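You operate a simulated robot arm through the tools that you are given. There is no shell and no other tool. Be economical: measure what you need, move in short steps, check, and stop when the job is done.

Carry out the task below with a simulated robot arm. There is one attempt and no reset: what you move stays moved.

TASK
Test the purple-band vial and stand it in the tray the display names.
Fine: vial into the tester's well, hood shut, press TEST, hood open again.
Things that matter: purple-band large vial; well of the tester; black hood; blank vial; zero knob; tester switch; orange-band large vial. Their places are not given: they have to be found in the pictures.

It is judged by the outcome, as a careful person would: the job done as asked, and still so three seconds after it is handed in. It fails if anything else is knocked over, pushed out of place, dropped, spilled or broken.

THE ROBOT
A 6-joint arm with a two-finger parallel gripper, fixed in place. Base frame: the origin is at the foot of the arm, x ahead of it, y to its left, z up; the work surface is at about z = 86.5. Lengths are in cm, angles in degrees, forces in N, time in s.
With the tool pointing down near the work surface it reaches from about 24 to 64 cm from the base axis. Its first joint turns from -66.0 to 66.0 degrees. Payload 2.7 kg.
Tool frame: the origin (TCP) lies between the finger pads and is the grasp point; the fingertips stand 2.3 cm ahead of it; z points along the fingers, y is the line along which they close. The gripper opens to 9.4 cm. The fingers are 3.8 cm wide and 1 cm thick; the gripper's body (5.4 by 9.6 cm) begins 3.9 cm behind the TCP.
Orientation is that of the tool frame in the base frame, as a unit quaternion [x, y, z, w]. With the fingers straight down and closing along the base's y, the tool's x points along the base's -x, its y along +y and its z along -z.

THE INTERFACE
- The arm moves only by the tool nudge_tool. Its argument "increments" is a list of rows, each a list of 3 entries, a list of its own where there are three numbers: the shift along the tool's x, y, z in units of 500 mm (1.0 is 500 mm), then the turn, a rotation vector about the tool's x, y, z in units of 180 degrees (1.0 is 180 degrees), then the opening, from 0 (shut) to 1 (fully open). In form: [[[dx, dy, dz], [rx, ry, rz], fingers], ...]. A call has 1 to 20 rows; each row is the pose to reach, as a shift and turn from the pose commanded when the call began, along the tool's axes at that moment. A call with a number of a shift or a turn outside -1 to 1 is refused whole. A row lasts 0.2 s, in which the tool goes at most 5 cm and 8.6 degrees; a call with a longer step from one row to the next is refused whole, and so is a gripper value outside its range. A pose out of reach is approached as far as the arm can. The call stops where the force on the tool passes 70 N (or 10 N more than at its start, if that is more) or the arm is blocked; 0.2 s more then pass. The fingers move at their own pace (about 4.5 cm/s each) and stop on an object; they squeeze with about 29 N. The grip force told is the motor's: it shows also when the fingers shut on nothing. Time passes only in rows, and 0.2 s behind the last, so rows that repeat a pose let the fingers close. It gives the time, the measured TCP pose, the force on the tool (base axes), the opening and the grip force at its end, in the units of the frame above (readings bear some noise).
- Cameras (640 x 400 px; columns grow to the right, rows downward): "scene" is fixed at [8.89, -44.73, 140.62]; the picture's right is [0.61, -0.79, 0.00], its down [-0.44, -0.34, -0.83] and it looks along [0.66, 0.51, -0.55] (base axes); focal length 358 px, centre (320, 200). "wrist" rides on the gripper at [-3.9, 0, -4.4] in the tool frame; the picture's right is [0.00, -1.00, 0.00], its down [0.97, 0.00, -0.24] and it looks along [0.24, 0.00, 0.97] (tool axes); focal length 218 px, centre (320, 200).
- capture(camera): a new picture of that camera. No time passes.
- locate(camera, pixels): for up to 12 pixels [column, row] of the newest picture of that camera ("zoom" is the newest enlarged one), the place [x, y, z] in the base frame of the surface seen there, good to about 0.2 cm. No time passes.
- inspect(camera, box): a new picture of the part [left, top, right, bottom] of that camera's present view, enlarged. No time passes.
- sign_off(): hands the job in; it is judged then, once.

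Work in short steps. Measure before you move; look again where a grasp or a placing could have gone wrong, and mend it. You have 80 turns and 38 pictures in all, the two below and enlarged ones among them. Open the gripper and draw the arm clear of the work before you hand the job in, unless the task says otherwise; then end with one line.

The tools are called after "Call:" as name(argument=value, ...) on one line, values as JSON. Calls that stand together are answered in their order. nudge_tool: Moves the arm, as the interface text tells. Its arguments: {"type":"object","properties":{"increments":{"type":"array","items":{"type":"array"}}},"required":["increments"]} The other tools are called the same way: capture (camera) takes a picture; locate (camera, pixels) gives the place of the surface under pixels of a picture; inspect (camera, box) takes an enlarged picture of a part of a camera's view; sign_off () hands the job in.

At the start:

```text
time_s: 0.0
ee_pos: [28.82, -20.58, 121.7]
ee_rot: [0.001, 1.0, 0.0, 0.0]
force: [-0.1, 0.3, 0.6]
grip_width: 9.41
grasp_force: 0.0
```

scene: 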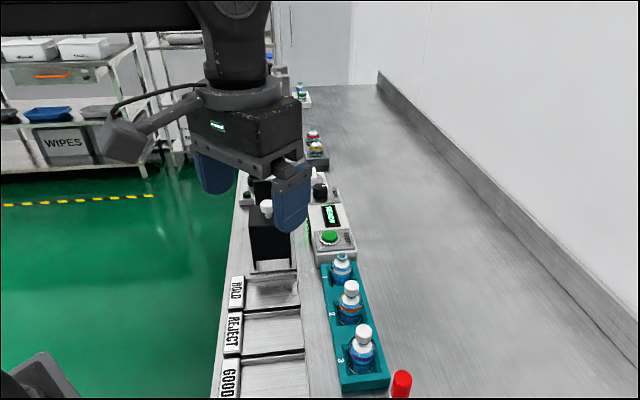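
wrist: 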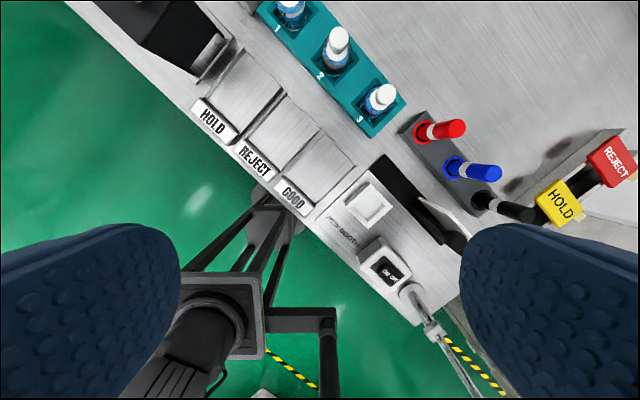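

The arm hides part of the tester in the scene view (around 250-340, 170-260). I enlarge that area and the rack area.

Call:
inspect(camera="scene", box=[220, 120, 420, 260])

Call:
inspect(camera="scene", box=[210, 230, 430, 400])

```text
2.86 times, centred on (320, 190) of scene
```

zoom: 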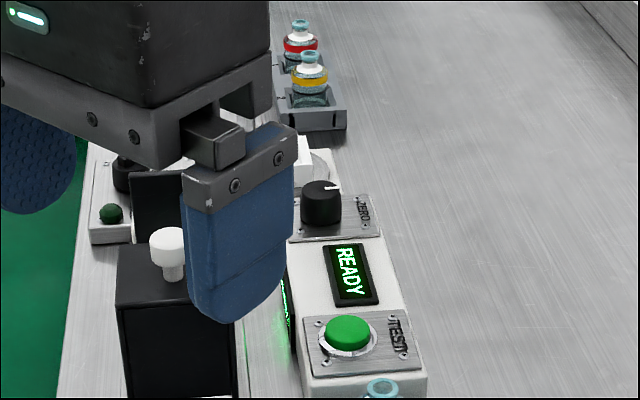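

```text
2.35 times, centred on (320, 315) of scene
```

zoom: 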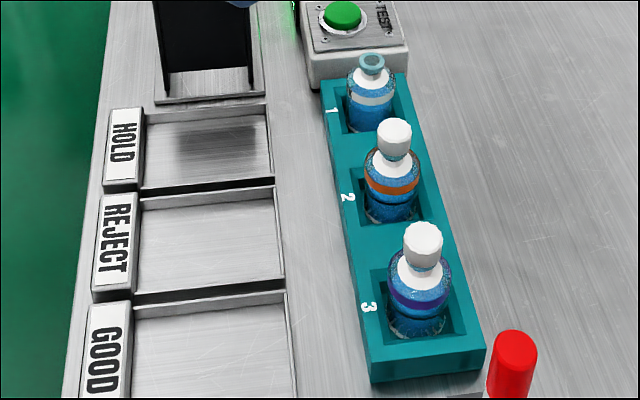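

Display says READY; purple vial is in rack place 3. Measure its cap, neck, body, rack, trays, button and the black hood.

Call:
locate(camera="zoom", pixels=[[423, 232], [424, 262], [420, 300], [416, 322], [400, 345], [460, 345], [396, 130], [371, 60], [430, 365], [205, 150], [215, 230], [215, 340]])

Call:
locate(camera="scene", pixels=[[330, 237], [267, 205], [268, 214], [252, 222], [270, 218], [285, 245], [271, 240], [331, 215], [320, 190], [313, 240], [300, 230], [248, 280]])

```text
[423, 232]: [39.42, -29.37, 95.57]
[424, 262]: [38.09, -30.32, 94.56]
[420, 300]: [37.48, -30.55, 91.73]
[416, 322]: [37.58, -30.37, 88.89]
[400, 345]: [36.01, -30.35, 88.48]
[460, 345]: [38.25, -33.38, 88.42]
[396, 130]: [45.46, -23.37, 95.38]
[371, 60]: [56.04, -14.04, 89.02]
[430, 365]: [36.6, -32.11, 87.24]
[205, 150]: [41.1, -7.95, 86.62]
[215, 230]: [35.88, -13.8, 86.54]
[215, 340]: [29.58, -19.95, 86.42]
```

```text
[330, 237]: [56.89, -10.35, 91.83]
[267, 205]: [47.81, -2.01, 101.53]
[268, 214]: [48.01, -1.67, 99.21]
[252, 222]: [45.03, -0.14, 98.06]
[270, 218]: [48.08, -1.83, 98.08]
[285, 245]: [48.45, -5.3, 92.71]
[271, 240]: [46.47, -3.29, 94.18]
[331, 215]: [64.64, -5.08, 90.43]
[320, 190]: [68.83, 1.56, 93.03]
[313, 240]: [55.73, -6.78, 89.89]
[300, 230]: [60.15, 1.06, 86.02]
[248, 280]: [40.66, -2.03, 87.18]
```

Next, move high over the hood at about (46, -4) so the wrist camera sees the hood and well.

Call:
nudge_tool(increments=[[[-0.06, 0.05, -0.01], [0, 0, 0], 1], [[-0.12, 0.1, -0.02], [0, 0, 0], 1], [[-0.18, 0.15, -0.03], [0, 0, 0], 1], [[-0.24, 0.2, -0.04], [0, 0, 0], 1], [[-0.3, 0.25, -0.05], [0, 0, 0], 1], [[-0.36, 0.3, -0.06], [0, 0, 0], 1], [[-0.36, 0.3, -0.06], [0, 0, 0], 1]])

Call:
capture(camera="wrist")

Call:
capture(camera="scene")

```text
time_s: 1.6
ee_pos: [46.79, -5.55, 124.66]
ee_rot: [0.0, 1.0, 0.0, 0.001]
force: [-0.5, 0.1, 0.3]
grip_width: 9.39
grasp_force: 0.1
```

```text
33 pictures are left
```

wrist: 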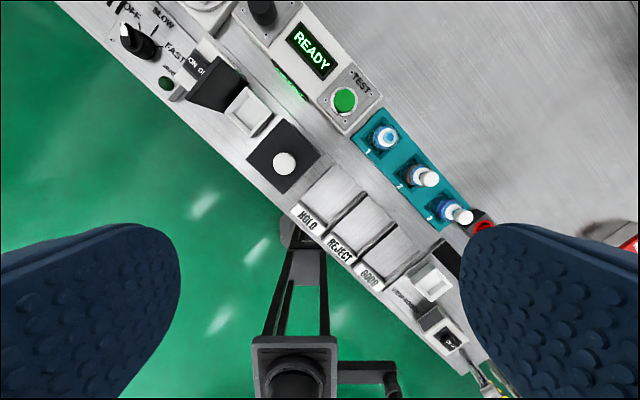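

```text
32 pictures are left
```

scene: 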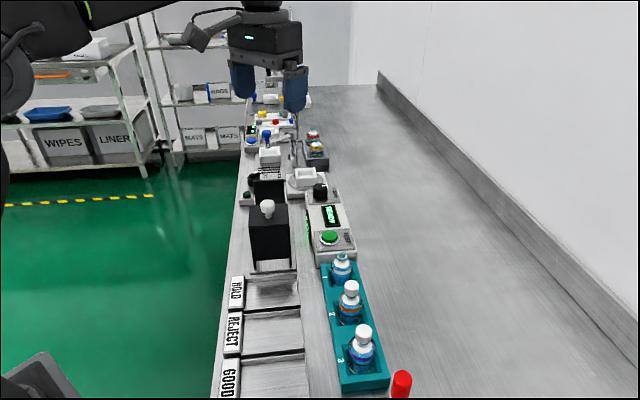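

The black box with white knob is at wrist (283,160), a white square at (247,112), and a black tilted part at (210,85). I enlarge these.

Call:
inspect(camera="wrist", box=[110, 10, 400, 200])

Call:
inspect(camera="scene", box=[220, 140, 370, 280])

```text
2.11 times, centred on (255, 105) of wrist
```

zoom: 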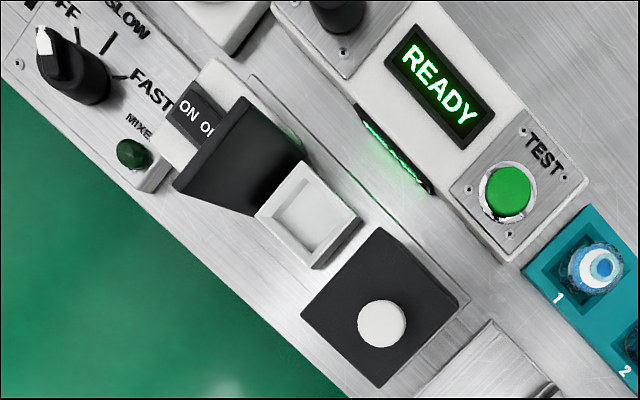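

```text
2.86 times, centred on (295, 210) of scene
```

zoom: 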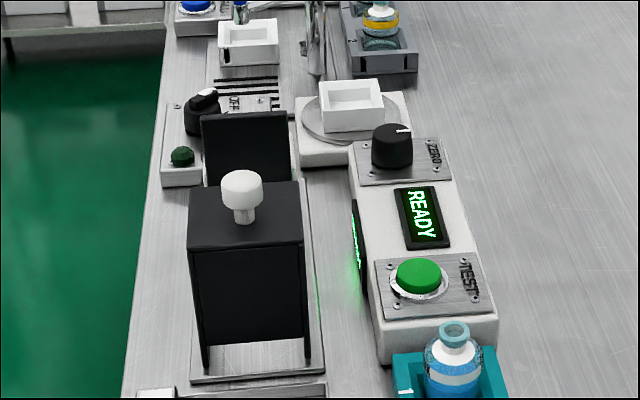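

Hood seems to slide along a base plate from the near end (open) toward the black back plate, over the white well. Measure these points.

Call:
inspect(camera="wrist", box=[180, 50, 360, 200])

```text
2.67 times, centred on (270, 125) of wrist
```

zoom: 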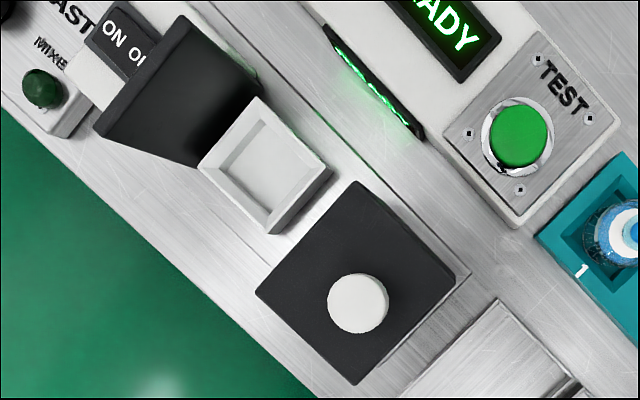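

Call:
locate(camera="zoom", pixels=[[265, 165], [262, 103], [328, 172], [270, 228], [204, 166], [358, 303], [356, 186], [452, 276], [357, 380], [260, 292], [190, 25], [110, 128]])

Call:
locate(camera="wrist", pixels=[[345, 99], [386, 138], [424, 176], [461, 215], [388, 116], [463, 204], [318, 210], [330, 193], [305, 207], [352, 226], [387, 255], [450, 212]])

```text
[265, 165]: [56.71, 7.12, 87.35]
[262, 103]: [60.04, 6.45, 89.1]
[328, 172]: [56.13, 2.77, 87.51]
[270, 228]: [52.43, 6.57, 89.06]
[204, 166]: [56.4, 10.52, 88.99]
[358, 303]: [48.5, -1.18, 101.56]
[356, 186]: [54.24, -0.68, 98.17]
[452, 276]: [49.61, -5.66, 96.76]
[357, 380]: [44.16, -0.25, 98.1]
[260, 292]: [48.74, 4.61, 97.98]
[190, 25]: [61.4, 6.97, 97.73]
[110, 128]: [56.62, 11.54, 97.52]
```

```text
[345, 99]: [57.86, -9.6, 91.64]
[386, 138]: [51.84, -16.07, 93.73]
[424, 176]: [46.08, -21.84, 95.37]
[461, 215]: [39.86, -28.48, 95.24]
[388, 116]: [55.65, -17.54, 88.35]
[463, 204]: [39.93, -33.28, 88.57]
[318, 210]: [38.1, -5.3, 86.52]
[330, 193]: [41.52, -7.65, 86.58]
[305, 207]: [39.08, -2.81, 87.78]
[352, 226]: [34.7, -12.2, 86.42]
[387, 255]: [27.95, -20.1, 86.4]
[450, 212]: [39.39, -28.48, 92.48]
```

Well centre ≈ (56.3, 6.5), hood centre ≈ (49.2, -0.5), slide direction ≈ 45°. Check the shape of the gripper's attachments in the scene view (block at (195,38)) for clearance.

Call:
locate(camera="scene", pixels=[[195, 38], [182, 38], [205, 48], [262, 40], [240, 80], [293, 90], [230, 20], [300, 35], [212, 30], [400, 385], [361, 325], [268, 193]])

Call:
inspect(camera="scene", box=[160, 0, 340, 120])

```text
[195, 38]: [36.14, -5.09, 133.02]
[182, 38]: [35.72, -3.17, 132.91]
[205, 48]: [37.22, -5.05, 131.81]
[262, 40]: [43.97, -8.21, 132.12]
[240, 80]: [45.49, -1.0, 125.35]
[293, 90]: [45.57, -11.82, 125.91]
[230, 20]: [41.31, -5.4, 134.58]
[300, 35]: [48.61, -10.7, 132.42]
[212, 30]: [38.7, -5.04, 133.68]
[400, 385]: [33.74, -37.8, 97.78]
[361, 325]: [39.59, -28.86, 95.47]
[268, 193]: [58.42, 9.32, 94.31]
```

```text
3.33 times, centred on (250, 60) of scene
```

zoom: 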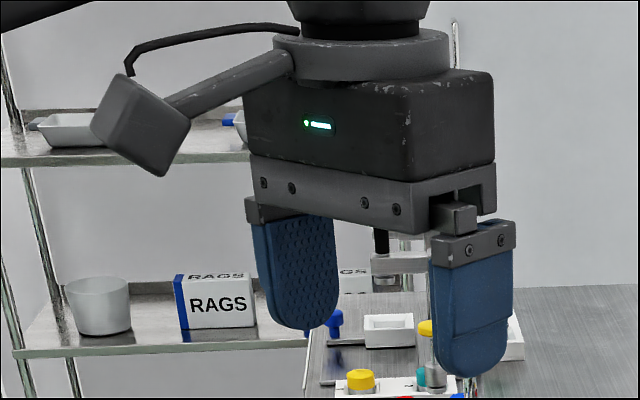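

The block on the tool's +x side reaches ~10.6 cm out and 6+ cm up, so over the well it must point away from the hood: I yaw by -135° (tool +x along +s) and move above the purple vial at (39.3,-29.3).

Call:
nudge_tool(increments=[[[0.01, -0.03, 0.01], [0, 0, 0.046], 1], [[0.02, -0.06, 0.024], [0, 0, 0.092], 1], [[0.03, -0.09, 0.036], [0, 0, 0.138], 1], [[0.04, -0.12, 0.048], [0, 0, 0.184], 1], [[0.05, -0.15, 0.06], [0, 0, 0.23], 1], [[0.06, -0.18, 0.072], [0, 0, 0.276], 1], [[0.07, -0.21, 0.084], [0, 0, 0.322], 1], [[0.08, -0.24, 0.096], [0, 0, 0.368], 1], [[0.09, -0.27, 0.108], [0, 0, 0.414], 1], [[0.1, -0.3, 0.12], [0, 0, 0.46], 1], [[0.11, -0.33, 0.132], [0, 0, 0.506], 1], [[0.12, -0.36, 0.144], [0, 0, 0.552], 1], [[0.13, -0.39, 0.156], [0, 0, 0.598], 1], [[0.14, -0.42, 0.168], [0, 0, 0.644], 1], [[0.145, -0.45, 0.18], [0, 0, 0.69], 1], [[0.15, -0.473, 0.194], [0, 0, 0.735], 1], [[0.15, -0.473, 0.194], [0, 0, 0.75], 1], [[0.15, -0.473, 0.194], [0, 0, 0.75], 1]])

Call:
capture(camera="wrist")

```text
time_s: 5.4
ee_pos: [39.19, -29.29, 115.01]
ee_rot: [0.924, 0.382, 0.0, 0.0]
force: [0.0, 0.2, -0.5]
grip_width: 9.39
grasp_force: 0.1
```

```text
27 pictures are left
```

wrist: 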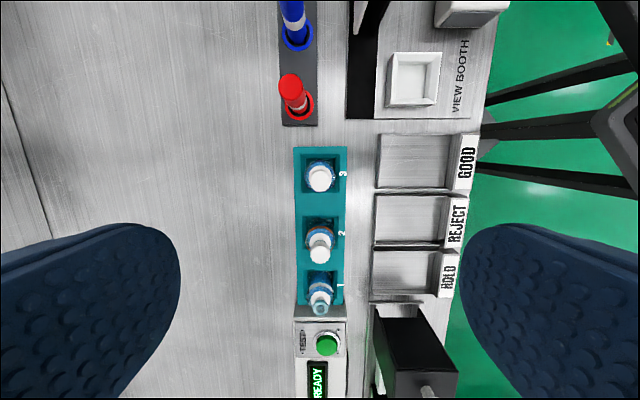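

The rack is aligned with the picture. Enlarge and measure the vial at place 3.

Call:
inspect(camera="wrist", box=[270, 120, 370, 220])

```text
4.00 times, centred on (320, 170) of wrist
```

zoom: 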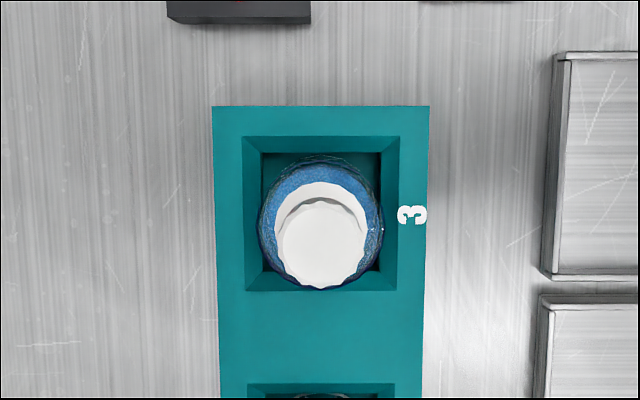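

Call:
locate(camera="zoom", pixels=[[322, 242], [290, 242], [360, 242], [322, 210], [322, 282], [262, 230], [380, 230], [322, 175], [250, 140], [392, 140], [225, 200], [415, 280]])

```text
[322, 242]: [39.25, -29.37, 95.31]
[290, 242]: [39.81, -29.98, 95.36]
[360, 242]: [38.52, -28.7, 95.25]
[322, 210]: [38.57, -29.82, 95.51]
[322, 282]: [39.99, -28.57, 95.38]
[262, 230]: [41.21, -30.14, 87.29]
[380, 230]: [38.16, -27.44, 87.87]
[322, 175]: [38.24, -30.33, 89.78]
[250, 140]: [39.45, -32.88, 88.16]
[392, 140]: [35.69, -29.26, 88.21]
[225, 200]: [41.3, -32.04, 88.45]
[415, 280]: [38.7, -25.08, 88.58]
```

Cap centre is (39.25,-29.3), right under the TCP, with cap top at 95.4. Descend to z≈92.3, keeping fingers open.

Call:
nudge_tool(increments=[[[0, 0, 0.08], [0, 0, 0], 1], [[0, 0, 0.16], [0, 0, 0], 1], [[0, 0, 0.24], [0, 0, 0], 1], [[0, 0, 0.31], [0, 0, 0], 1], [[0, 0, 0.37], [0, 0, 0], 1], [[0, 0, 0.42], [0, 0, 0], 1], [[0, 0, 0.454], [0, 0, 0], 1], [[0, 0, 0.454], [0, 0, 0], 1]])

Call:
capture(camera="scene")

```text
time_s: 7.2
ee_pos: [39.35, -29.3, 92.22]
ee_rot: [0.924, 0.382, -0.001, 0.001]
force: [-0.2, -0.3, -0.5]
grip_width: 9.41
grasp_force: 0.0
```

```text
25 pictures are left
```

scene: 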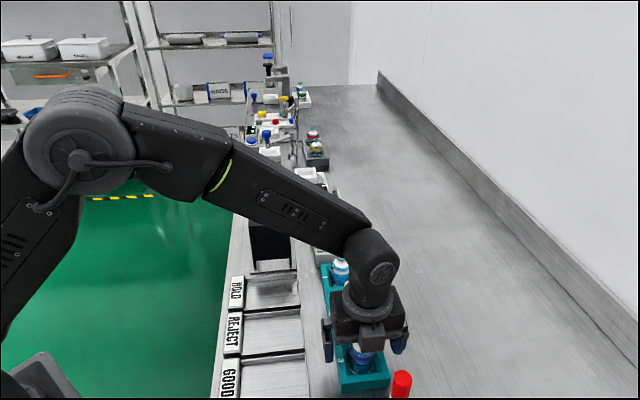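

Position is right with no contact. Close the fingers on the body.

Call:
nudge_tool(increments=[[[0, 0, 0], [0, 0, 0], 0.3], [[0, 0, 0], [0, 0, 0], 0.3], [[0, 0, 0], [0, 0, 0], 0.3], [[0, 0, 0], [0, 0, 0], 0.3], [[0, 0, 0], [0, 0, 0], 0.3], [[0, 0, 0], [0, 0, 0], 0.3]])

```text
time_s: 8.6
ee_pos: [39.38, -29.29, 92.36]
ee_rot: [0.924, 0.383, 0.0, 0.001]
force: [-0.3, 0.6, 1.2]
grip_width: 3.83
grasp_force: 29.2
```

Gripped at 3.83 cm. Lift slowly to z≈108.

Call:
nudge_tool(increments=[[[0, 0, -0.02], [0, 0, 0], 0.3], [[0, 0, -0.05], [0, 0, 0], 0.3], [[0, 0, -0.1], [0, 0, 0], 0.3], [[0, 0, -0.16], [0, 0, 0], 0.3], [[0, 0, -0.22], [0, 0, 0], 0.3], [[0, 0, -0.28], [0, 0, 0], 0.3], [[0, 0, -0.32], [0, 0, 0], 0.3], [[0, 0, -0.32], [0, 0, 0], 0.3]])

Call:
inspect(camera="scene", box=[220, 140, 440, 400])

```text
time_s: 10.4
ee_pos: [39.22, -29.35, 108.29]
ee_rot: [0.924, 0.382, -0.001, 0.0]
force: [0.3, 0.0, -0.2]
grip_width: 2.82
grasp_force: 0.1
```

```text
1.54 times, centred on (330, 270) of scene
```

zoom: 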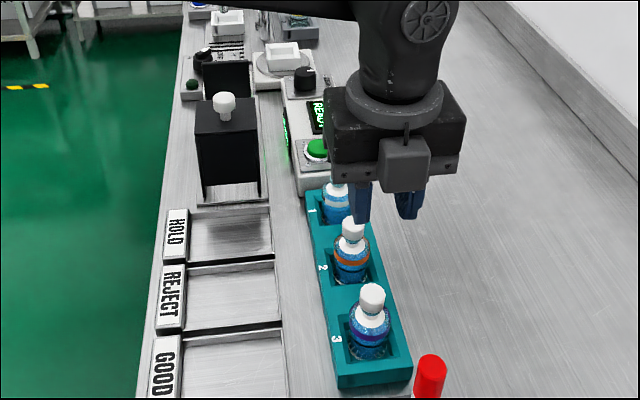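

The fingers closed on nothing: the vial slipped and still stands in place 3. I enlarge it to see its profile.

Call:
inspect(camera="scene", box=[325, 310, 405, 385])

```text
5.33 times, centred on (365, 348) of scene
```

zoom: 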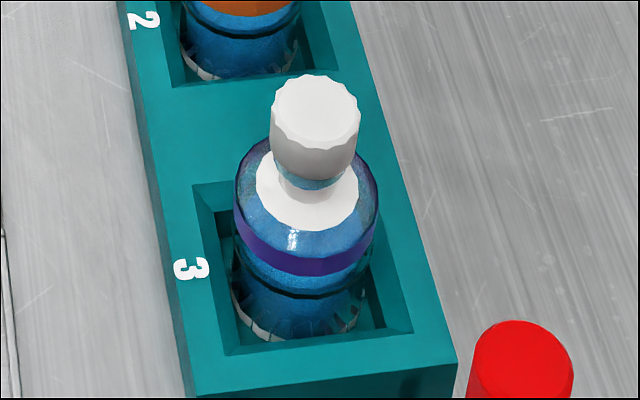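

Call:
locate(camera="zoom", pixels=[[316, 105], [316, 140], [315, 170], [314, 185], [312, 205], [308, 225], [304, 240], [300, 262], [297, 290], [293, 315], [290, 335], [300, 350]])

```text
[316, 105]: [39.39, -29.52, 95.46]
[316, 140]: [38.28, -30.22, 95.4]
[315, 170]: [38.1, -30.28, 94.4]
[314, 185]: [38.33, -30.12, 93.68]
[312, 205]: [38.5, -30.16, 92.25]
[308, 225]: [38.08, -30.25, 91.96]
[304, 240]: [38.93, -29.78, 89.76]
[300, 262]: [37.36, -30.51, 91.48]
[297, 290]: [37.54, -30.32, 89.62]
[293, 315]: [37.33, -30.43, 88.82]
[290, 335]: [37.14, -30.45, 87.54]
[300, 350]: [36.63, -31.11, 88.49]
```

Body reaches only up to z≈91.9, so the pads held only its top rim. Open, go down to z≈91.8 (gripper body then ~95.7, cap top 95.45), watching force.

Call:
nudge_tool(increments=[[[0, 0, 0], [0, 0, 0], 1], [[0, 0, 0], [0, 0, 0], 1], [[0, 0, 0], [0, 0, 0], 1], [[0, 0, 0], [0, 0, 0], 1], [[0, 0, 0.08], [0, 0, 0], 1], [[0, 0, 0.16], [0, 0, 0], 1], [[0, 0, 0.24], [0, 0, 0], 1], [[0, 0, 0.29], [0, 0, 0], 1], [[0, 0, 0.31], [0, 0, 0], 1], [[0, 0, 0.322], [0, 0, 0], 1], [[0, 0, 0.33], [0, 0, 0], 1], [[0, 0, 0.33], [0, 0, 0], 1]])

```text
time_s: 13.0
ee_pos: [39.29, -29.28, 91.83]
ee_rot: [0.924, 0.382, 0.0, 0.0]
force: [0.0, 0.0, 1.2]
grip_width: 9.41
grasp_force: 0.0
```

No contact. Close fully and lift only slightly, checking the width.

Call:
nudge_tool(increments=[[[0, 0, 0], [0, 0, 0], 0], [[0, 0, 0], [0, 0, 0], 0], [[0, 0, 0], [0, 0, 0], 0], [[0, 0, 0], [0, 0, 0], 0], [[0, 0, 0], [0, 0, 0], 0], [[0, 0, 0], [0, 0, 0], 0], [[0, 0, 0], [0, 0, 0], 0]])

Call:
nudge_tool(increments=[[[0, 0, -0.002], [0, 0, 0], 0], [[0, 0, -0.005], [0, 0, 0], 0], [[0, 0, -0.008], [0, 0, 0], 0], [[0, 0, -0.012], [0, 0, 0], 0], [[0, 0, -0.012], [0, 0, 0], 0], [[0, 0, -0.012], [0, 0, 0], 0]])

```text
time_s: 14.6
ee_pos: [39.3, -29.39, 91.8]
ee_rot: [0.924, 0.383, 0.001, 0.0]
force: [-0.7, -0.3, 0.4]
grip_width: 3.87
grasp_force: 29.1
```

```text
time_s: 16.0
ee_pos: [39.29, -29.17, 92.49]
ee_rot: [0.924, 0.382, 0.0, 0.0]
force: [0.4, -0.3, -1.2]
grip_width: 3.87
grasp_force: 28.8
```

Still held at 3.87 after 0.6 cm. Look whether the vial rose.

Call:
inspect(camera="scene", box=[300, 270, 420, 400])

```text
3.08 times, centred on (360, 335) of scene
```

zoom: 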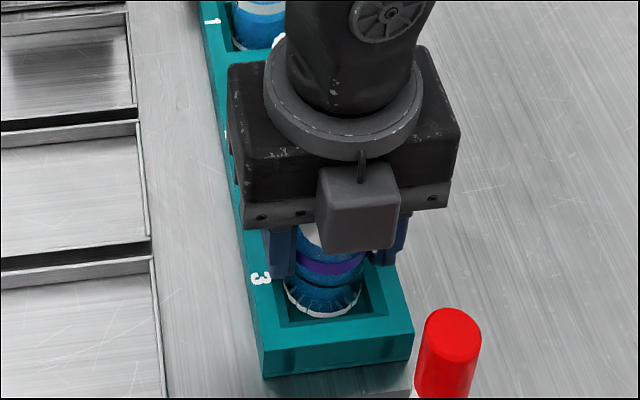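

The grip holds (fingers on body at (320,265)). I lift further in small steps and check the width; also measure the front camera block for clearance.

Call:
locate(camera="zoom", pixels=[[360, 190], [355, 215], [355, 245], [330, 250], [322, 268], [322, 310]])

Call:
nudge_tool(increments=[[[0, 0, -0.01], [0, 0, 0], 0], [[0, 0, -0.02], [0, 0, 0], 0], [[0, 0, -0.03], [0, 0, 0], 0], [[0, 0, -0.04], [0, 0, 0], 0], [[0, 0, -0.04], [0, 0, 0], 0]])

```text
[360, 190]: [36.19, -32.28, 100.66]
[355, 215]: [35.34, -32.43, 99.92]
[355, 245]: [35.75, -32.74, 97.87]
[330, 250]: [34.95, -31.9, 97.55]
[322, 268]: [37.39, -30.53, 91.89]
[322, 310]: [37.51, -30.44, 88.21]
```

```text
time_s: 17.2
ee_pos: [39.23, -29.3, 94.44]
ee_rot: [0.924, 0.383, 0.001, 0.001]
force: [-0.2, 0.2, -1.4]
grip_width: 3.85
grasp_force: 29.1
```

Held at 3.85. Continue up to z≈109.

Call:
nudge_tool(increments=[[[0, 0, -0.02], [0, 0, 0], 0], [[0, 0, -0.05], [0, 0, 0], 0], [[0, 0, -0.09], [0, 0, 0], 0], [[0, 0, -0.13], [0, 0, 0], 0], [[0, 0, -0.17], [0, 0, 0], 0], [[0, 0, -0.21], [0, 0, 0], 0], [[0, 0, -0.25], [0, 0, 0], 0], [[0, 0, -0.28], [0, 0, 0], 0], [[0, 0, -0.3], [0, 0, 0], 0], [[0, 0, -0.3], [0, 0, 0], 0]])

Call:
capture(camera="wrist")

```text
time_s: 19.4
ee_pos: [39.4, -29.32, 109.54]
ee_rot: [0.924, 0.383, 0.0, 0.0]
force: [0.9, -0.1, -1.4]
grip_width: 3.85
grasp_force: 29.2
```

```text
21 pictures are left
```

wrist: 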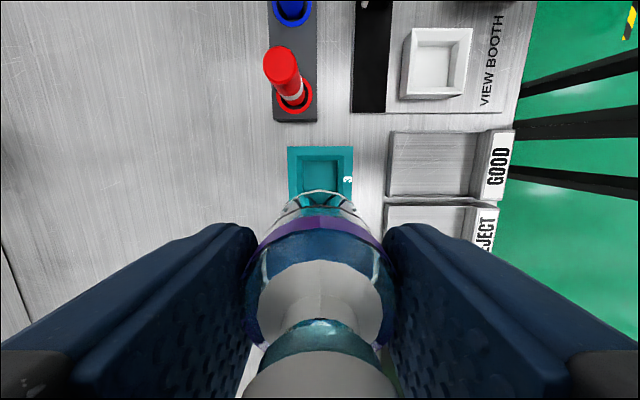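

Vial held; rack pocket visible at (320,175). Move to just beyond the well (58.4, 8.6, 109.5) so the wrist camera sees the well above the vial.

Call:
nudge_tool(increments=[[[0.03, -0.01, 0], [0, 0, 0], 0], [[0.08, -0.027, 0], [0, 0, 0], 0], [[0.15, -0.05, 0], [0, 0, 0], 0], [[0.22, -0.073, 0], [0, 0, 0], 0], [[0.29, -0.096, 0], [0, 0, 0], 0], [[0.36, -0.12, 0], [0, 0, 0], 0], [[0.43, -0.143, 0], [0, 0, 0], 0], [[0.5, -0.166, 0], [0, 0, 0], 0], [[0.57, -0.19, 0], [0, 0, 0], 0], [[0.64, -0.213, 0], [0, 0, 0], 0], [[0.71, -0.236, 0], [0, 0, 0], 0], [[0.76, -0.252, 0], [0, 0, 0], 0], [[0.79, -0.262, 0], [0, 0, 0], 0], [[0.805, -0.267, 0], [0, 0, 0], 0], [[0.805, -0.267, 0], [0, 0, 0], 0], [[0.805, -0.267, 0], [0, 0, 0], 0]])

Call:
inspect(camera="wrist", box=[220, 60, 420, 220])

```text
time_s: 22.8
ee_pos: [58.2, 8.54, 109.47]
ee_rot: [0.924, 0.382, 0.0, 0.0]
force: [0.1, 0.3, -1.2]
grip_width: 3.87
grasp_force: 28.4
```

```text
2.50 times, centred on (320, 140) of wrist
```

zoom: 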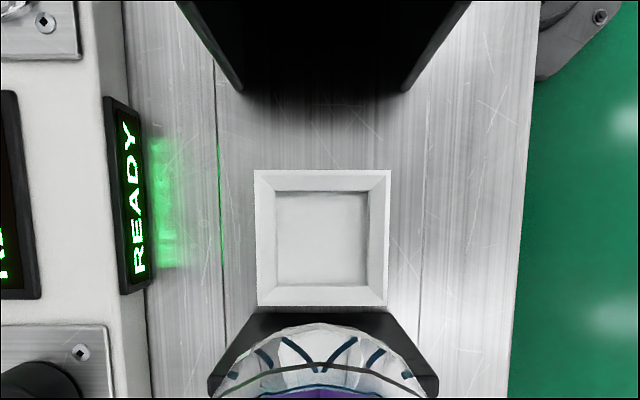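

The well is clearly visible at zoom (322,238). Measure its corners and floor.

Call:
locate(camera="zoom", pixels=[[257, 173], [387, 173], [259, 303], [385, 303], [274, 192], [369, 192], [277, 285], [366, 285], [321, 238], [321, 180], [265, 238], [225, 230]])

```text
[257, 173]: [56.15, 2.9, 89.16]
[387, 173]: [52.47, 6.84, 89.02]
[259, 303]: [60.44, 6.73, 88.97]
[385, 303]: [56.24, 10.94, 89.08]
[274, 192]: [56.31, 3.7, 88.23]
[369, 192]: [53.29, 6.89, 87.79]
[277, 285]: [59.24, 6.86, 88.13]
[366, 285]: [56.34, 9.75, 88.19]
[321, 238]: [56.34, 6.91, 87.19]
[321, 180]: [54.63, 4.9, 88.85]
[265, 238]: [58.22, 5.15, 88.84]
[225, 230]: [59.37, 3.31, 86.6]
```

Well centre (56.33, 6.85), floor ≈87.2, inner ≈4.3. Shift there, then descend to 2 cm above seating.

Call:
nudge_tool(increments=[[[-0.03, -0.002, 0], [0, 0, 0], 0], [[-0.053, -0.003, 0], [0, 0, 0], 0], [[-0.053, -0.003, 0.02], [0, 0, 0], 0], [[-0.053, -0.003, 0.07], [0, 0, 0], 0], [[-0.053, -0.003, 0.13], [0, 0, 0], 0], [[-0.053, -0.003, 0.19], [0, 0, 0], 0], [[-0.053, -0.003, 0.24], [0, 0, 0], 0], [[-0.053, -0.003, 0.28], [0, 0, 0], 0], [[-0.053, -0.003, 0.3], [0, 0, 0], 0], [[-0.053, -0.003, 0.3], [0, 0, 0], 0], [[-0.053, -0.003, 0.3], [0, 0, 0], 0]])

Call:
capture(camera="wrist")

```text
time_s: 25.2
ee_pos: [56.42, 6.89, 94.24]
ee_rot: [0.924, 0.383, 0.0, -0.001]
force: [-0.8, -0.6, -1.5]
grip_width: 3.85
grasp_force: 29.0
```

```text
19 pictures are left
```

wrist: 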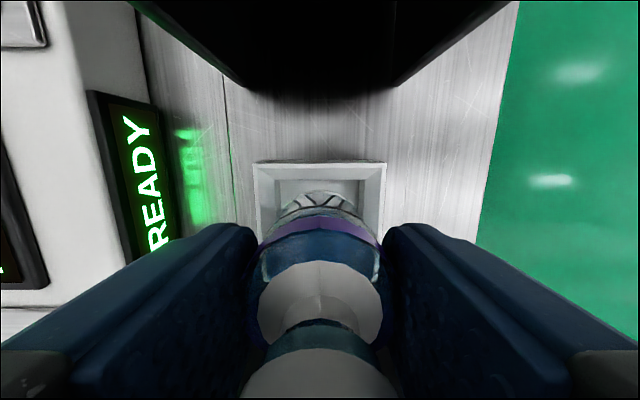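

The vial is centred over the well (both at column ~320). Descend slowly to seat it.

Call:
nudge_tool(increments=[[[0, 0, 0.012], [0, 0, 0], 0], [[0, 0, 0.024], [0, 0, 0], 0], [[0, 0, 0.034], [0, 0, 0], 0], [[0, 0, 0.04], [0, 0, 0], 0], [[0, 0, 0.044], [0, 0, 0], 0], [[0, 0, 0.044], [0, 0, 0], 0]])

```text
time_s: 26.6
ee_pos: [56.33, 6.82, 92.24]
ee_rot: [0.924, 0.382, 0.002, 0.001]
force: [-0.5, -0.7, 10.8]
grip_width: 3.86
grasp_force: 29.1
```

Upward force 10.8 N: contact. Look before releasing.

Call:
inspect(camera="wrist", box=[220, 130, 420, 270])

```text
2.86 times, centred on (320, 200) of wrist
```

zoom: 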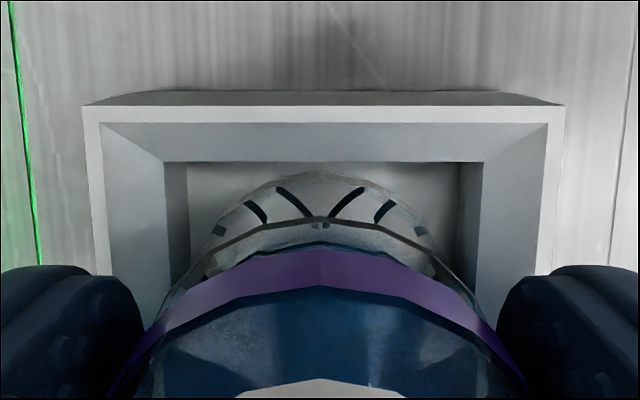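

The vial bottom is inside the inner box on the floor. Open partially, then check.

Call:
nudge_tool(increments=[[[0, 0, 0], [0, 0, 0], 0.45], [[0, 0, 0], [0, 0, 0], 0.5], [[0, 0, 0], [0, 0, 0], 0.55], [[0, 0, 0], [0, 0, 0], 0.6], [[0, 0, 0], [0, 0, 0], 0.6]])

Call:
nudge_tool(increments=[[[0, 0, -0.02], [0, 0, 0], 0.6], [[0, 0, -0.06], [0, 0, 0], 0.6], [[0, 0, -0.12], [0, 0, 0], 0.6], [[0, 0, -0.19], [0, 0, 0], 0.6], [[0, 0, -0.26], [0, 0, 0], 0.6], [[0, 0, -0.33], [0, 0, 0], 0.6], [[0, 0, -0.36], [0, 0, 0], 0.6], [[0, 0, -0.36], [0, 0, 0], 0.6]])

Call:
capture(camera="wrist")

```text
time_s: 27.8
ee_pos: [56.34, 6.95, 92.18]
ee_rot: [0.924, 0.382, 0.0, -0.001]
force: [-0.2, -0.9, -0.2]
grip_width: 5.62
grasp_force: 0.1
```

```text
time_s: 29.6
ee_pos: [56.34, 6.77, 110.35]
ee_rot: [0.924, 0.383, 0.0, 0.0]
force: [-0.7, 0.7, 0.0]
grip_width: 5.64
grasp_force: 0.0
```

```text
17 pictures are left
```

wrist: 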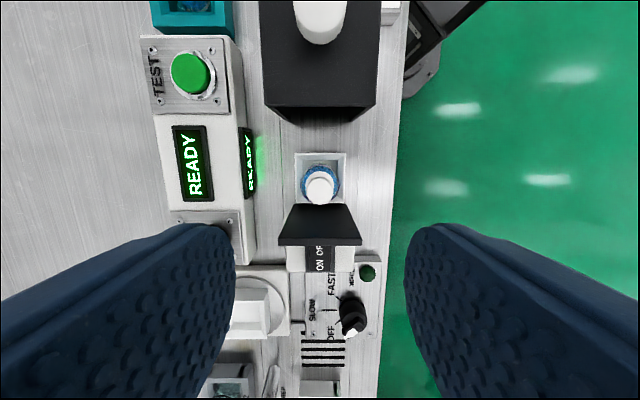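

The vial stands in the well at (320,185). Measure cap, hood knob (320,20), hood edges and the button.

Call:
locate(camera="wrist", pixels=[[320, 187], [306, 187], [334, 187], [320, 20], [300, 20], [342, 20], [320, 100], [268, 103], [374, 103], [188, 72], [318, 208], [302, 160]])

```text
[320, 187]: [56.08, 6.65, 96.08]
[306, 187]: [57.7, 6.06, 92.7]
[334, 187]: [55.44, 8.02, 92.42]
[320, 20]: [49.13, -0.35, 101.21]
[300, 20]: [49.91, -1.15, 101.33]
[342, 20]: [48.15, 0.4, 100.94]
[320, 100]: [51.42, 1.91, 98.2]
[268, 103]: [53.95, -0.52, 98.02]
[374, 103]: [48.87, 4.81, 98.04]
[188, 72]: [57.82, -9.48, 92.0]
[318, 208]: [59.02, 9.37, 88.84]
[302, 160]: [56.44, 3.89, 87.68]
```

Vial upright (cap top 96.1). Next, move over the hood knob at about (48.75,-0.8) and descend to z≈100.9 with fingers straddling it.

Call:
nudge_tool(increments=[[[-0.05, 0, 0], [0, 0, 0], 0.6], [[-0.12, 0, 0], [0, 0, 0], 0.6], [[-0.18, 0, 0], [0, 0, 0], 0.6], [[-0.2155, 0, 0], [0, 0, 0], 0.6], [[-0.2155, 0, 0], [0, 0, 0], 0.6], [[-0.2155, 0, 0.05], [0, 0, 0], 0.6], [[-0.2155, 0, 0.11], [0, 0, 0], 0.6], [[-0.2155, 0, 0.16], [0, 0, 0], 0.6], [[-0.2155, 0, 0.184], [0, 0, 0], 0.6], [[-0.2155, 0, 0.184], [0, 0, 0], 0.6]])

Call:
capture(camera="wrist")

```text
time_s: 31.8
ee_pos: [48.79, -0.85, 100.83]
ee_rot: [0.924, 0.383, 0.0, -0.001]
force: [-1.6, -0.2, -0.2]
grip_width: 5.65
grasp_force: 0.0
```

```text
16 pictures are left
```

wrist: 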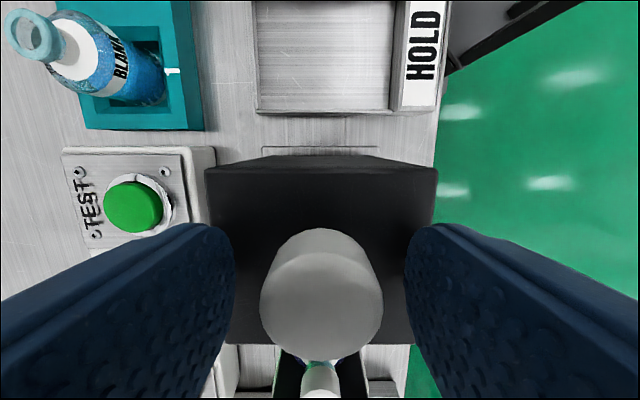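

The knob is centred between the fingers. Close on it, then slide the hood along +s in small steps.

Call:
nudge_tool(increments=[[[0, 0, 0], [0, 0, 0], 0], [[0, 0, 0], [0, 0, 0], 0], [[0, 0, 0], [0, 0, 0], 0], [[0, 0, 0], [0, 0, 0], 0], [[0, 0, 0], [0, 0, 0], 0]])

Call:
nudge_tool(increments=[[[0.01, 0, 0], [0, 0, 0], 0], [[0.02, 0, 0], [0, 0, 0], 0], [[0.03, 0, 0], [0, 0, 0], 0], [[0.04, 0, 0], [0, 0, 0], 0], [[0.04, 0, 0], [0, 0, 0], 0]])

Call:
capture(camera="scene")

```text
time_s: 33.0
ee_pos: [48.76, -0.68, 100.81]
ee_rot: [0.924, 0.383, 0.0, 0.0]
force: [-3.4, 4.0, -0.1]
grip_width: 2.76
grasp_force: 44.6
```

```text
time_s: 34.2
ee_pos: [50.01, 0.76, 101.03]
ee_rot: [0.924, 0.382, 0.0, 0.0]
force: [-1.3, 1.1, -8.9]
grip_width: 2.76
grasp_force: 44.8
```

```text
15 pictures are left
```

scene: 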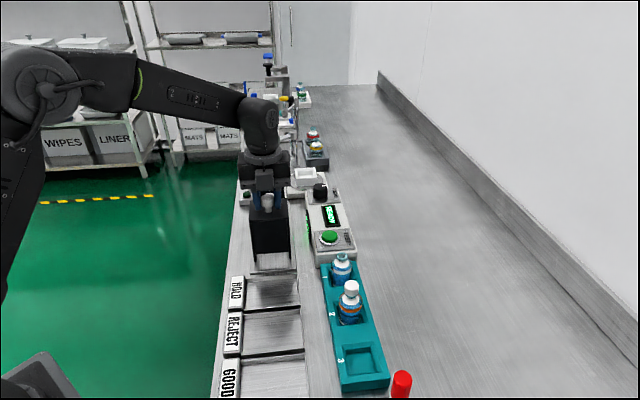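

Hood moves with the knob (force z -8.9 N). Look closely before going on.

Call:
inspect(camera="scene", box=[220, 160, 340, 290])

```text
3.08 times, centred on (280, 225) of scene
```

zoom: 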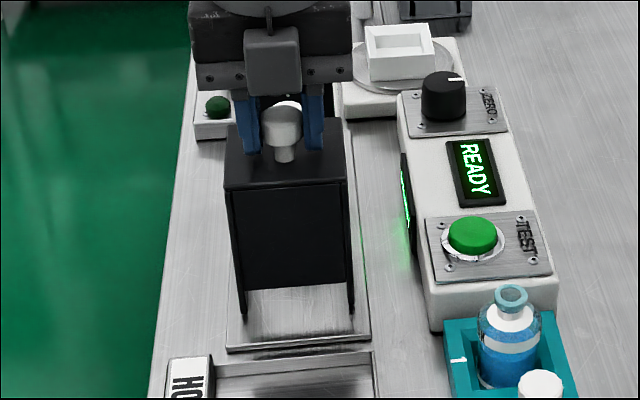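

Hood is level and sliding along the plate. Continue 6 cm more.

Call:
nudge_tool(increments=[[[0.015, 0, 0], [0, 0, 0], 0], [[0.03, 0, 0], [0, 0, 0], 0], [[0.045, 0, 0], [0, 0, 0], 0], [[0.06, 0, 0], [0, 0, 0], 0], [[0.06, 0, 0], [0, 0, 0], 0]])

Call:
nudge_tool(increments=[[[0.015, 0, 0], [0, 0, 0], 0], [[0.03, 0, 0], [0, 0, 0], 0], [[0.045, 0, 0], [0, 0, 0], 0], [[0.06, 0, 0], [0, 0, 0], 0], [[0.06, 0, 0], [0, 0, 0], 0]])

Call:
inspect(camera="scene", box=[220, 140, 340, 280])

```text
time_s: 35.4
ee_pos: [52.26, 2.77, 101.04]
ee_rot: [0.924, 0.383, -0.001, 0.0]
force: [-1.3, 1.2, -14.3]
grip_width: 2.75
grasp_force: 44.7
```

```text
time_s: 36.6
ee_pos: [54.39, 4.85, 100.96]
ee_rot: [0.924, 0.382, -0.001, 0.0]
force: [-0.4, -0.9, -15.9]
grip_width: 2.76
grasp_force: 45.0
```

```text
2.86 times, centred on (280, 210) of scene
```

zoom: 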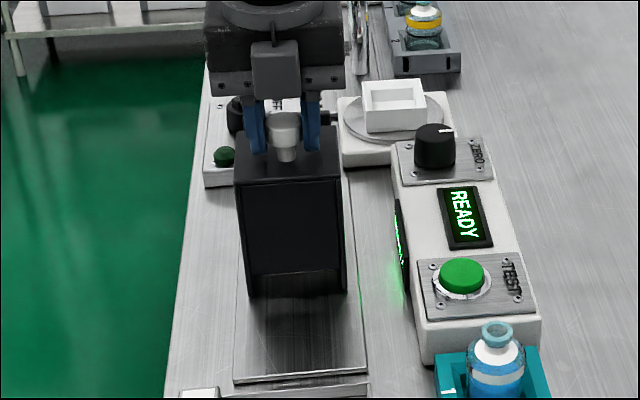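

8 cm done, no resistance. Go on in fine steps to the stop.

Call:
nudge_tool(increments=[[[0.01, 0, 0], [0, 0, 0], 0], [[0.02, 0, 0], [0, 0, 0], 0], [[0.03, 0, 0], [0, 0, 0], 0], [[0.03, 0, 0], [0, 0, 0], 0]])

Call:
nudge_tool(increments=[[[0.006, 0, 0], [0, 0, 0], 0], [[0.012, 0, 0], [0, 0, 0], 0], [[0.012, 0, 0], [0, 0, 0], 0]])

```text
time_s: 37.6
ee_pos: [55.48, 5.96, 100.89]
ee_rot: [0.924, 0.383, 0.0, 0.0]
force: [0.5, 0.4, -18.4]
grip_width: 2.72
grasp_force: 45.1
```

```text
time_s: 38.4
ee_pos: [55.73, 6.26, 100.97]
ee_rot: [0.924, 0.382, -0.001, 0.0]
force: [-9.3, -6.3, -16.8]
grip_width: 2.77
grasp_force: 44.5
```

Resistance of ~11 N along -s: the hood has reached its stop. Open the fingers and lift off.

Call:
nudge_tool(increments=[[[0, 0, 0], [0, 0, 0], 0.4], [[0, 0, 0], [0, 0, 0], 0.5], [[0, 0, 0], [0, 0, 0], 0.6], [[0, 0, 0], [0, 0, 0], 0.6], [[0, 0, -0.06], [0, 0, 0], 0.6], [[0, 0, -0.14], [0, 0, 0], 0.6], [[0, 0, -0.19], [0, 0, 0], 0.6], [[0, 0, -0.19], [0, 0, 0], 0.6]])

Call:
capture(camera="wrist")

```text
time_s: 40.2
ee_pos: [55.9, 6.34, 110.51]
ee_rot: [0.924, 0.383, 0.0, 0.0]
force: [0.1, 0.0, 0.6]
grip_width: 5.63
grasp_force: 0.1
```

```text
12 pictures are left
```

wrist: 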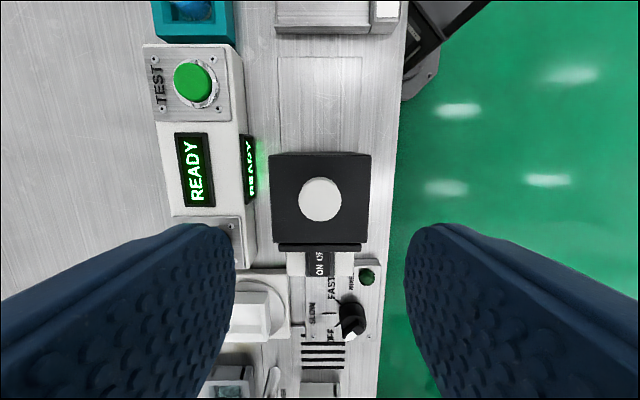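

Hood is shut against the back plate; display still READY. Measure the button.

Call:
locate(camera="wrist", pixels=[[192, 83], [175, 83], [209, 83], [192, 66], [192, 100], [160, 60], [230, 110], [192, 10], [222, 180], [320, 200], [284, 245], [320, 160]])

```text
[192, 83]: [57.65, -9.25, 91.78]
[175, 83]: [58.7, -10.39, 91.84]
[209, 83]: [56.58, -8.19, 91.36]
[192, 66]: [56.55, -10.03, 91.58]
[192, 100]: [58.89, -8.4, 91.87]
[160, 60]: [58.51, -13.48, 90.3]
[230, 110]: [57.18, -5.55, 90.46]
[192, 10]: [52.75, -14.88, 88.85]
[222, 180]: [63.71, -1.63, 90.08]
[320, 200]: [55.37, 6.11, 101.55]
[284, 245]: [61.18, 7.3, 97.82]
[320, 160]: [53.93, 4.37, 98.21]
```

Button centre (57.65,-9.25), top 91.8. Close the fingers, move over it and descend to ~1.4 cm above it.

Call:
nudge_tool(increments=[[[-0.04, 0.05, 0], [0, 0, 0], 0], [[-0.09, 0.11, 0], [0, 0, 0], 0], [[-0.14, 0.17, 0], [0, 0, 0], 0], [[-0.18, 0.22, 0], [0, 0, 0], 0], [[-0.195, 0.2446, 0], [0, 0, 0], 0], [[-0.195, 0.2446, 0], [0, 0, 0], 0], [[-0.195, 0.2446, 0.08], [0, 0, 0], 0], [[-0.195, 0.2446, 0.16], [0, 0, 0], 0], [[-0.195, 0.2446, 0.24], [0, 0, 0], 0], [[-0.195, 0.2446, 0.28], [0, 0, 0], 0], [[-0.195, 0.2446, 0.298], [0, 0, 0], 0], [[-0.195, 0.2446, 0.298], [0, 0, 0], 0]])

Call:
inspect(camera="scene", box=[260, 150, 400, 290])

```text
time_s: 42.8
ee_pos: [57.48, -9.12, 95.67]
ee_rot: [0.924, 0.382, 0.0, 0.0]
force: [-0.9, 0.7, 0.5]
grip_width: 0.01
grasp_force: 28.8
```

```text
2.86 times, centred on (330, 220) of scene
```

zoom: 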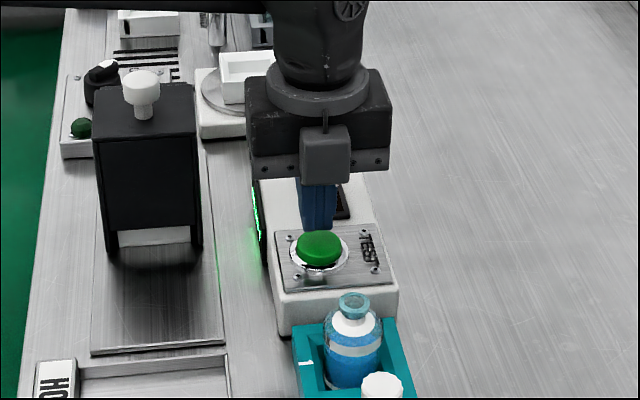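

Aligned above the button. Press down gradually.

Call:
nudge_tool(increments=[[[0, 0, 0.012], [0, 0, 0], 0], [[0, 0, 0.022], [0, 0, 0], 0], [[0, 0, 0.028], [0, 0, 0], 0], [[0, 0, 0.034], [0, 0, 0], 0], [[0, 0, 0.038], [0, 0, 0], 0], [[0, 0, 0.038], [0, 0, 0], 0]])

```text
time_s: 44.2
ee_pos: [57.66, -9.17, 93.64]
ee_rot: [0.924, 0.383, 0.001, 0.0]
force: [-1.4, -1.0, 3.2]
grip_width: 0.0
grasp_force: 28.2
```

Light spring force 3.2 N; press a bit more, then raise and look at the display.

Call:
nudge_tool(increments=[[[0, 0, 0.004], [0, 0, 0], 0], [[0, 0, 0.008], [0, 0, 0], 0], [[0, 0, 0.008], [0, 0, 0], 0]])

Call:
inspect(camera="scene", box=[260, 150, 400, 290])

```text
time_s: 45.0
ee_pos: [57.58, -9.18, 93.52]
ee_rot: [0.924, 0.382, 0.001, 0.002]
force: [-5.3, 0.2, 17.5]
grip_width: 0.0
grasp_force: 29.5
```

```text
2.86 times, centred on (330, 220) of scene
```

zoom: 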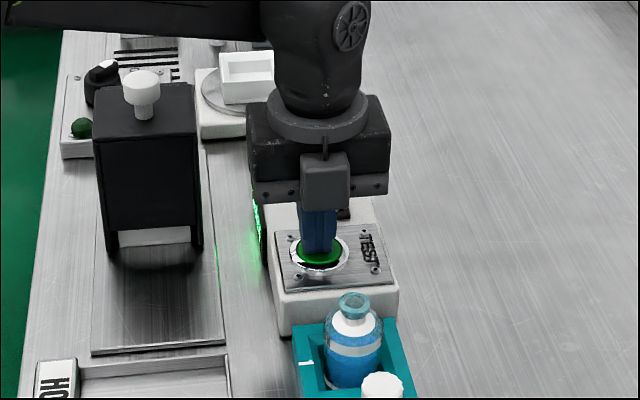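

Button is fully pressed (17.5 N). Raise and return above the hood knob, where the wrist camera sees the display.

Call:
nudge_tool(increments=[[[0, 0, -0.03], [0, 0, 0], 0], [[0, 0, -0.1], [0, 0, 0], 0], [[0, 0, -0.18], [0, 0, 0], 0], [[0, 0, -0.26], [0, 0, 0], 0], [[0, 0, -0.344], [0, 0, 0], 0], [[0.05, -0.06, -0.344], [0, 0, 0], 0.2], [[0.1, -0.12, -0.344], [0, 0, 0], 0.4], [[0.15, -0.18, -0.344], [0, 0, 0], 0.6], [[0.195, -0.2446, -0.344], [0, 0, 0], 0.6], [[0.195, -0.2446, -0.344], [0, 0, 0], 0.6], [[0.195, -0.2446, -0.344], [0, 0, 0], 0.6]])

Call:
capture(camera="wrist")

```text
time_s: 47.4
ee_pos: [55.86, 6.31, 110.49]
ee_rot: [0.924, 0.383, 0.001, 0.0]
force: [0.3, -0.2, -0.2]
grip_width: 5.64
grasp_force: 0.0
```

```text
9 pictures are left
```

wrist: 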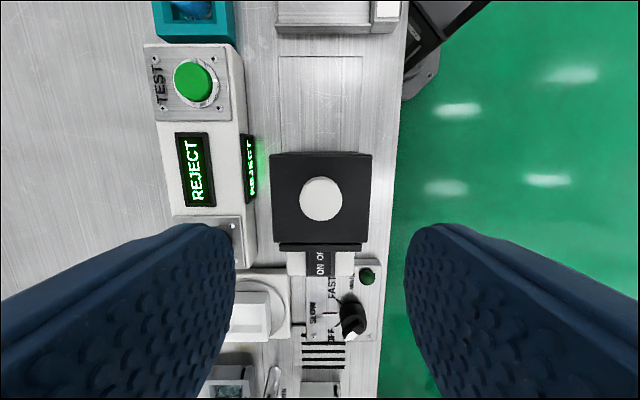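

The display names REJECT. The mixer knob's mark near (350,320) looks different; check quickly by enlarging.

Call:
inspect(camera="wrist", box=[240, 230, 400, 350])

```text
3.33 times, centred on (320, 290) of wrist
```

zoom: 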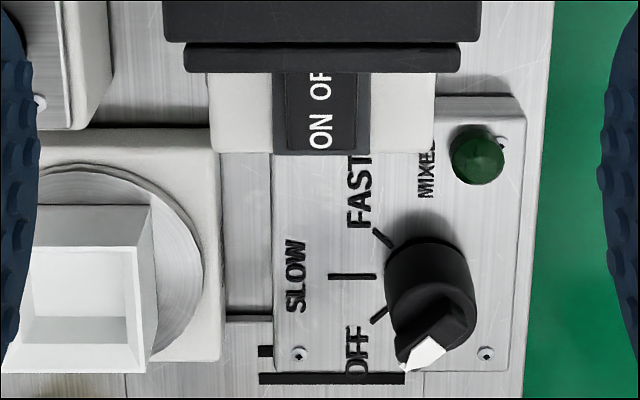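

Nothing moved. Descend on the knob, grip it and slide the hood back 10 cm.

Call:
nudge_tool(increments=[[[0, 0, 0.05], [0, 0, 0], 0.6], [[0, 0, 0.11], [0, 0, 0], 0.6], [[0, 0, 0.16], [0, 0, 0], 0.6], [[0, 0, 0.19], [0, 0, 0], 0.6], [[0, 0, 0.19], [0, 0, 0], 0.6], [[0, 0, 0.19], [0, 0, 0], 0], [[0, 0, 0.19], [0, 0, 0], 0], [[0, 0, 0.19], [0, 0, 0], 0], [[0, 0, 0.19], [0, 0, 0], 0], [[0, 0, 0.19], [0, 0, 0], 0]])

Call:
nudge_tool(increments=[[[-0.01, 0, 0], [0, 0, 0], 0], [[-0.025, 0, 0], [0, 0, 0], 0], [[-0.04, 0, 0], [0, 0, 0], 0], [[-0.055, 0, 0], [0, 0, 0], 0], [[-0.07, 0, 0], [0, 0, 0], 0], [[-0.085, 0, 0], [0, 0, 0], 0], [[-0.1, 0, 0], [0, 0, 0], 0], [[-0.1, 0, 0], [0, 0, 0], 0]])

```text
time_s: 49.6
ee_pos: [55.91, 6.41, 101.01]
ee_rot: [0.924, 0.383, 0.0, 0.0]
force: [2.4, -3.0, -2.7]
grip_width: 2.77
grasp_force: 44.9
```

```text
time_s: 51.4
ee_pos: [52.26, 2.88, 101.18]
ee_rot: [0.924, 0.382, -0.001, 0.001]
force: [1.1, -1.5, 7.2]
grip_width: 2.76
grasp_force: 45.2
```

Sliding freely. The remaining 5 cm, the last bit slowly.

Call:
nudge_tool(increments=[[[-0.015, 0, 0], [0, 0, 0], 0], [[-0.03, 0, 0], [0, 0, 0], 0], [[-0.045, 0, 0], [0, 0, 0], 0], [[-0.06, 0, 0], [0, 0, 0], 0], [[-0.075, 0, 0], [0, 0, 0], 0], [[-0.088, 0, 0], [0, 0, 0], 0], [[-0.095, 0, 0], [0, 0, 0], 0], [[-0.1, 0, 0], [0, 0, 0], 0], [[-0.1, 0, 0], [0, 0, 0], 0]])

```text
time_s: 53.4
ee_pos: [48.78, -0.75, 100.98]
ee_rot: [0.924, 0.382, 0.002, 0.0]
force: [7.1, 3.7, 9.4]
grip_width: 2.75
grasp_force: 44.7
```

Hood is back at its open stop. Release, lift and go above the vial.

Call:
nudge_tool(increments=[[[0, 0, 0], [0, 0, 0], 0.4], [[0, 0, 0], [0, 0, 0], 0.5], [[0, 0, 0], [0, 0, 0], 0.6], [[0, 0, 0], [0, 0, 0], 0.6], [[0, 0, -0.06], [0, 0, 0], 0.6], [[0, 0, -0.13], [0, 0, 0], 0.6], [[0, 0, -0.19], [0, 0, 0], 0.6], [[0, 0, -0.19], [0, 0, 0], 0.6], [[0.05, 0, -0.19], [0, 0, 0], 0.6], [[0.11, 0, -0.19], [0, 0, 0], 0.6], [[0.17, 0, -0.19], [0, 0, 0], 0.6], [[0.2155, 0, -0.19], [0, 0, 0], 0.6], [[0.2155, 0, -0.19], [0, 0, 0], 0.6], [[0.2155, 0, -0.19], [0, 0, 0], 0.6]])

Call:
inspect(camera="wrist", box=[220, 60, 420, 260])

```text
time_s: 56.4
ee_pos: [56.32, 7.0, 110.49]
ee_rot: [0.924, 0.383, -0.001, 0.0]
force: [0.0, -1.0, 0.4]
grip_width: 5.64
grasp_force: 0.0
```

```text
2.00 times, centred on (320, 160) of wrist
```

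zoom: 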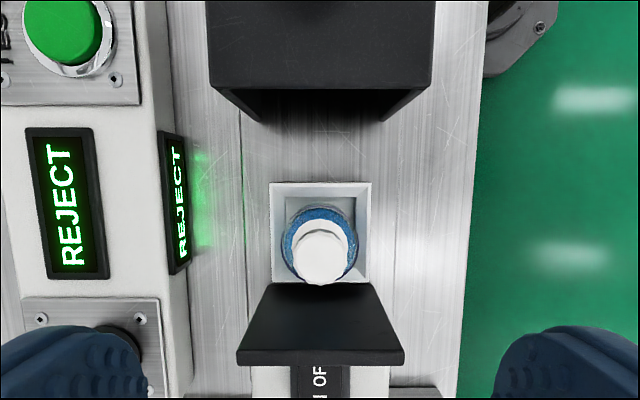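

Vial centred; display REJECT. Descend to the release height (z≈92.2).

Call:
nudge_tool(increments=[[[0, 0, 0.06], [0, 0, 0], 0.6], [[0, 0, 0.13], [0, 0, 0], 0.6], [[0, 0, 0.2], [0, 0, 0], 0.6], [[0, 0, 0.27], [0, 0, 0], 0.6], [[0, 0, 0.32], [0, 0, 0], 0.6], [[0, 0, 0.35], [0, 0, 0], 0.6], [[0, 0, 0.363], [0, 0, 0], 0.6], [[0, 0, 0.363], [0, 0, 0], 0.6]])

```text
time_s: 58.2
ee_pos: [56.32, 6.81, 92.23]
ee_rot: [0.924, 0.382, 0.001, 0.001]
force: [0.1, -0.5, -0.5]
grip_width: 5.65
grasp_force: 0.0
```

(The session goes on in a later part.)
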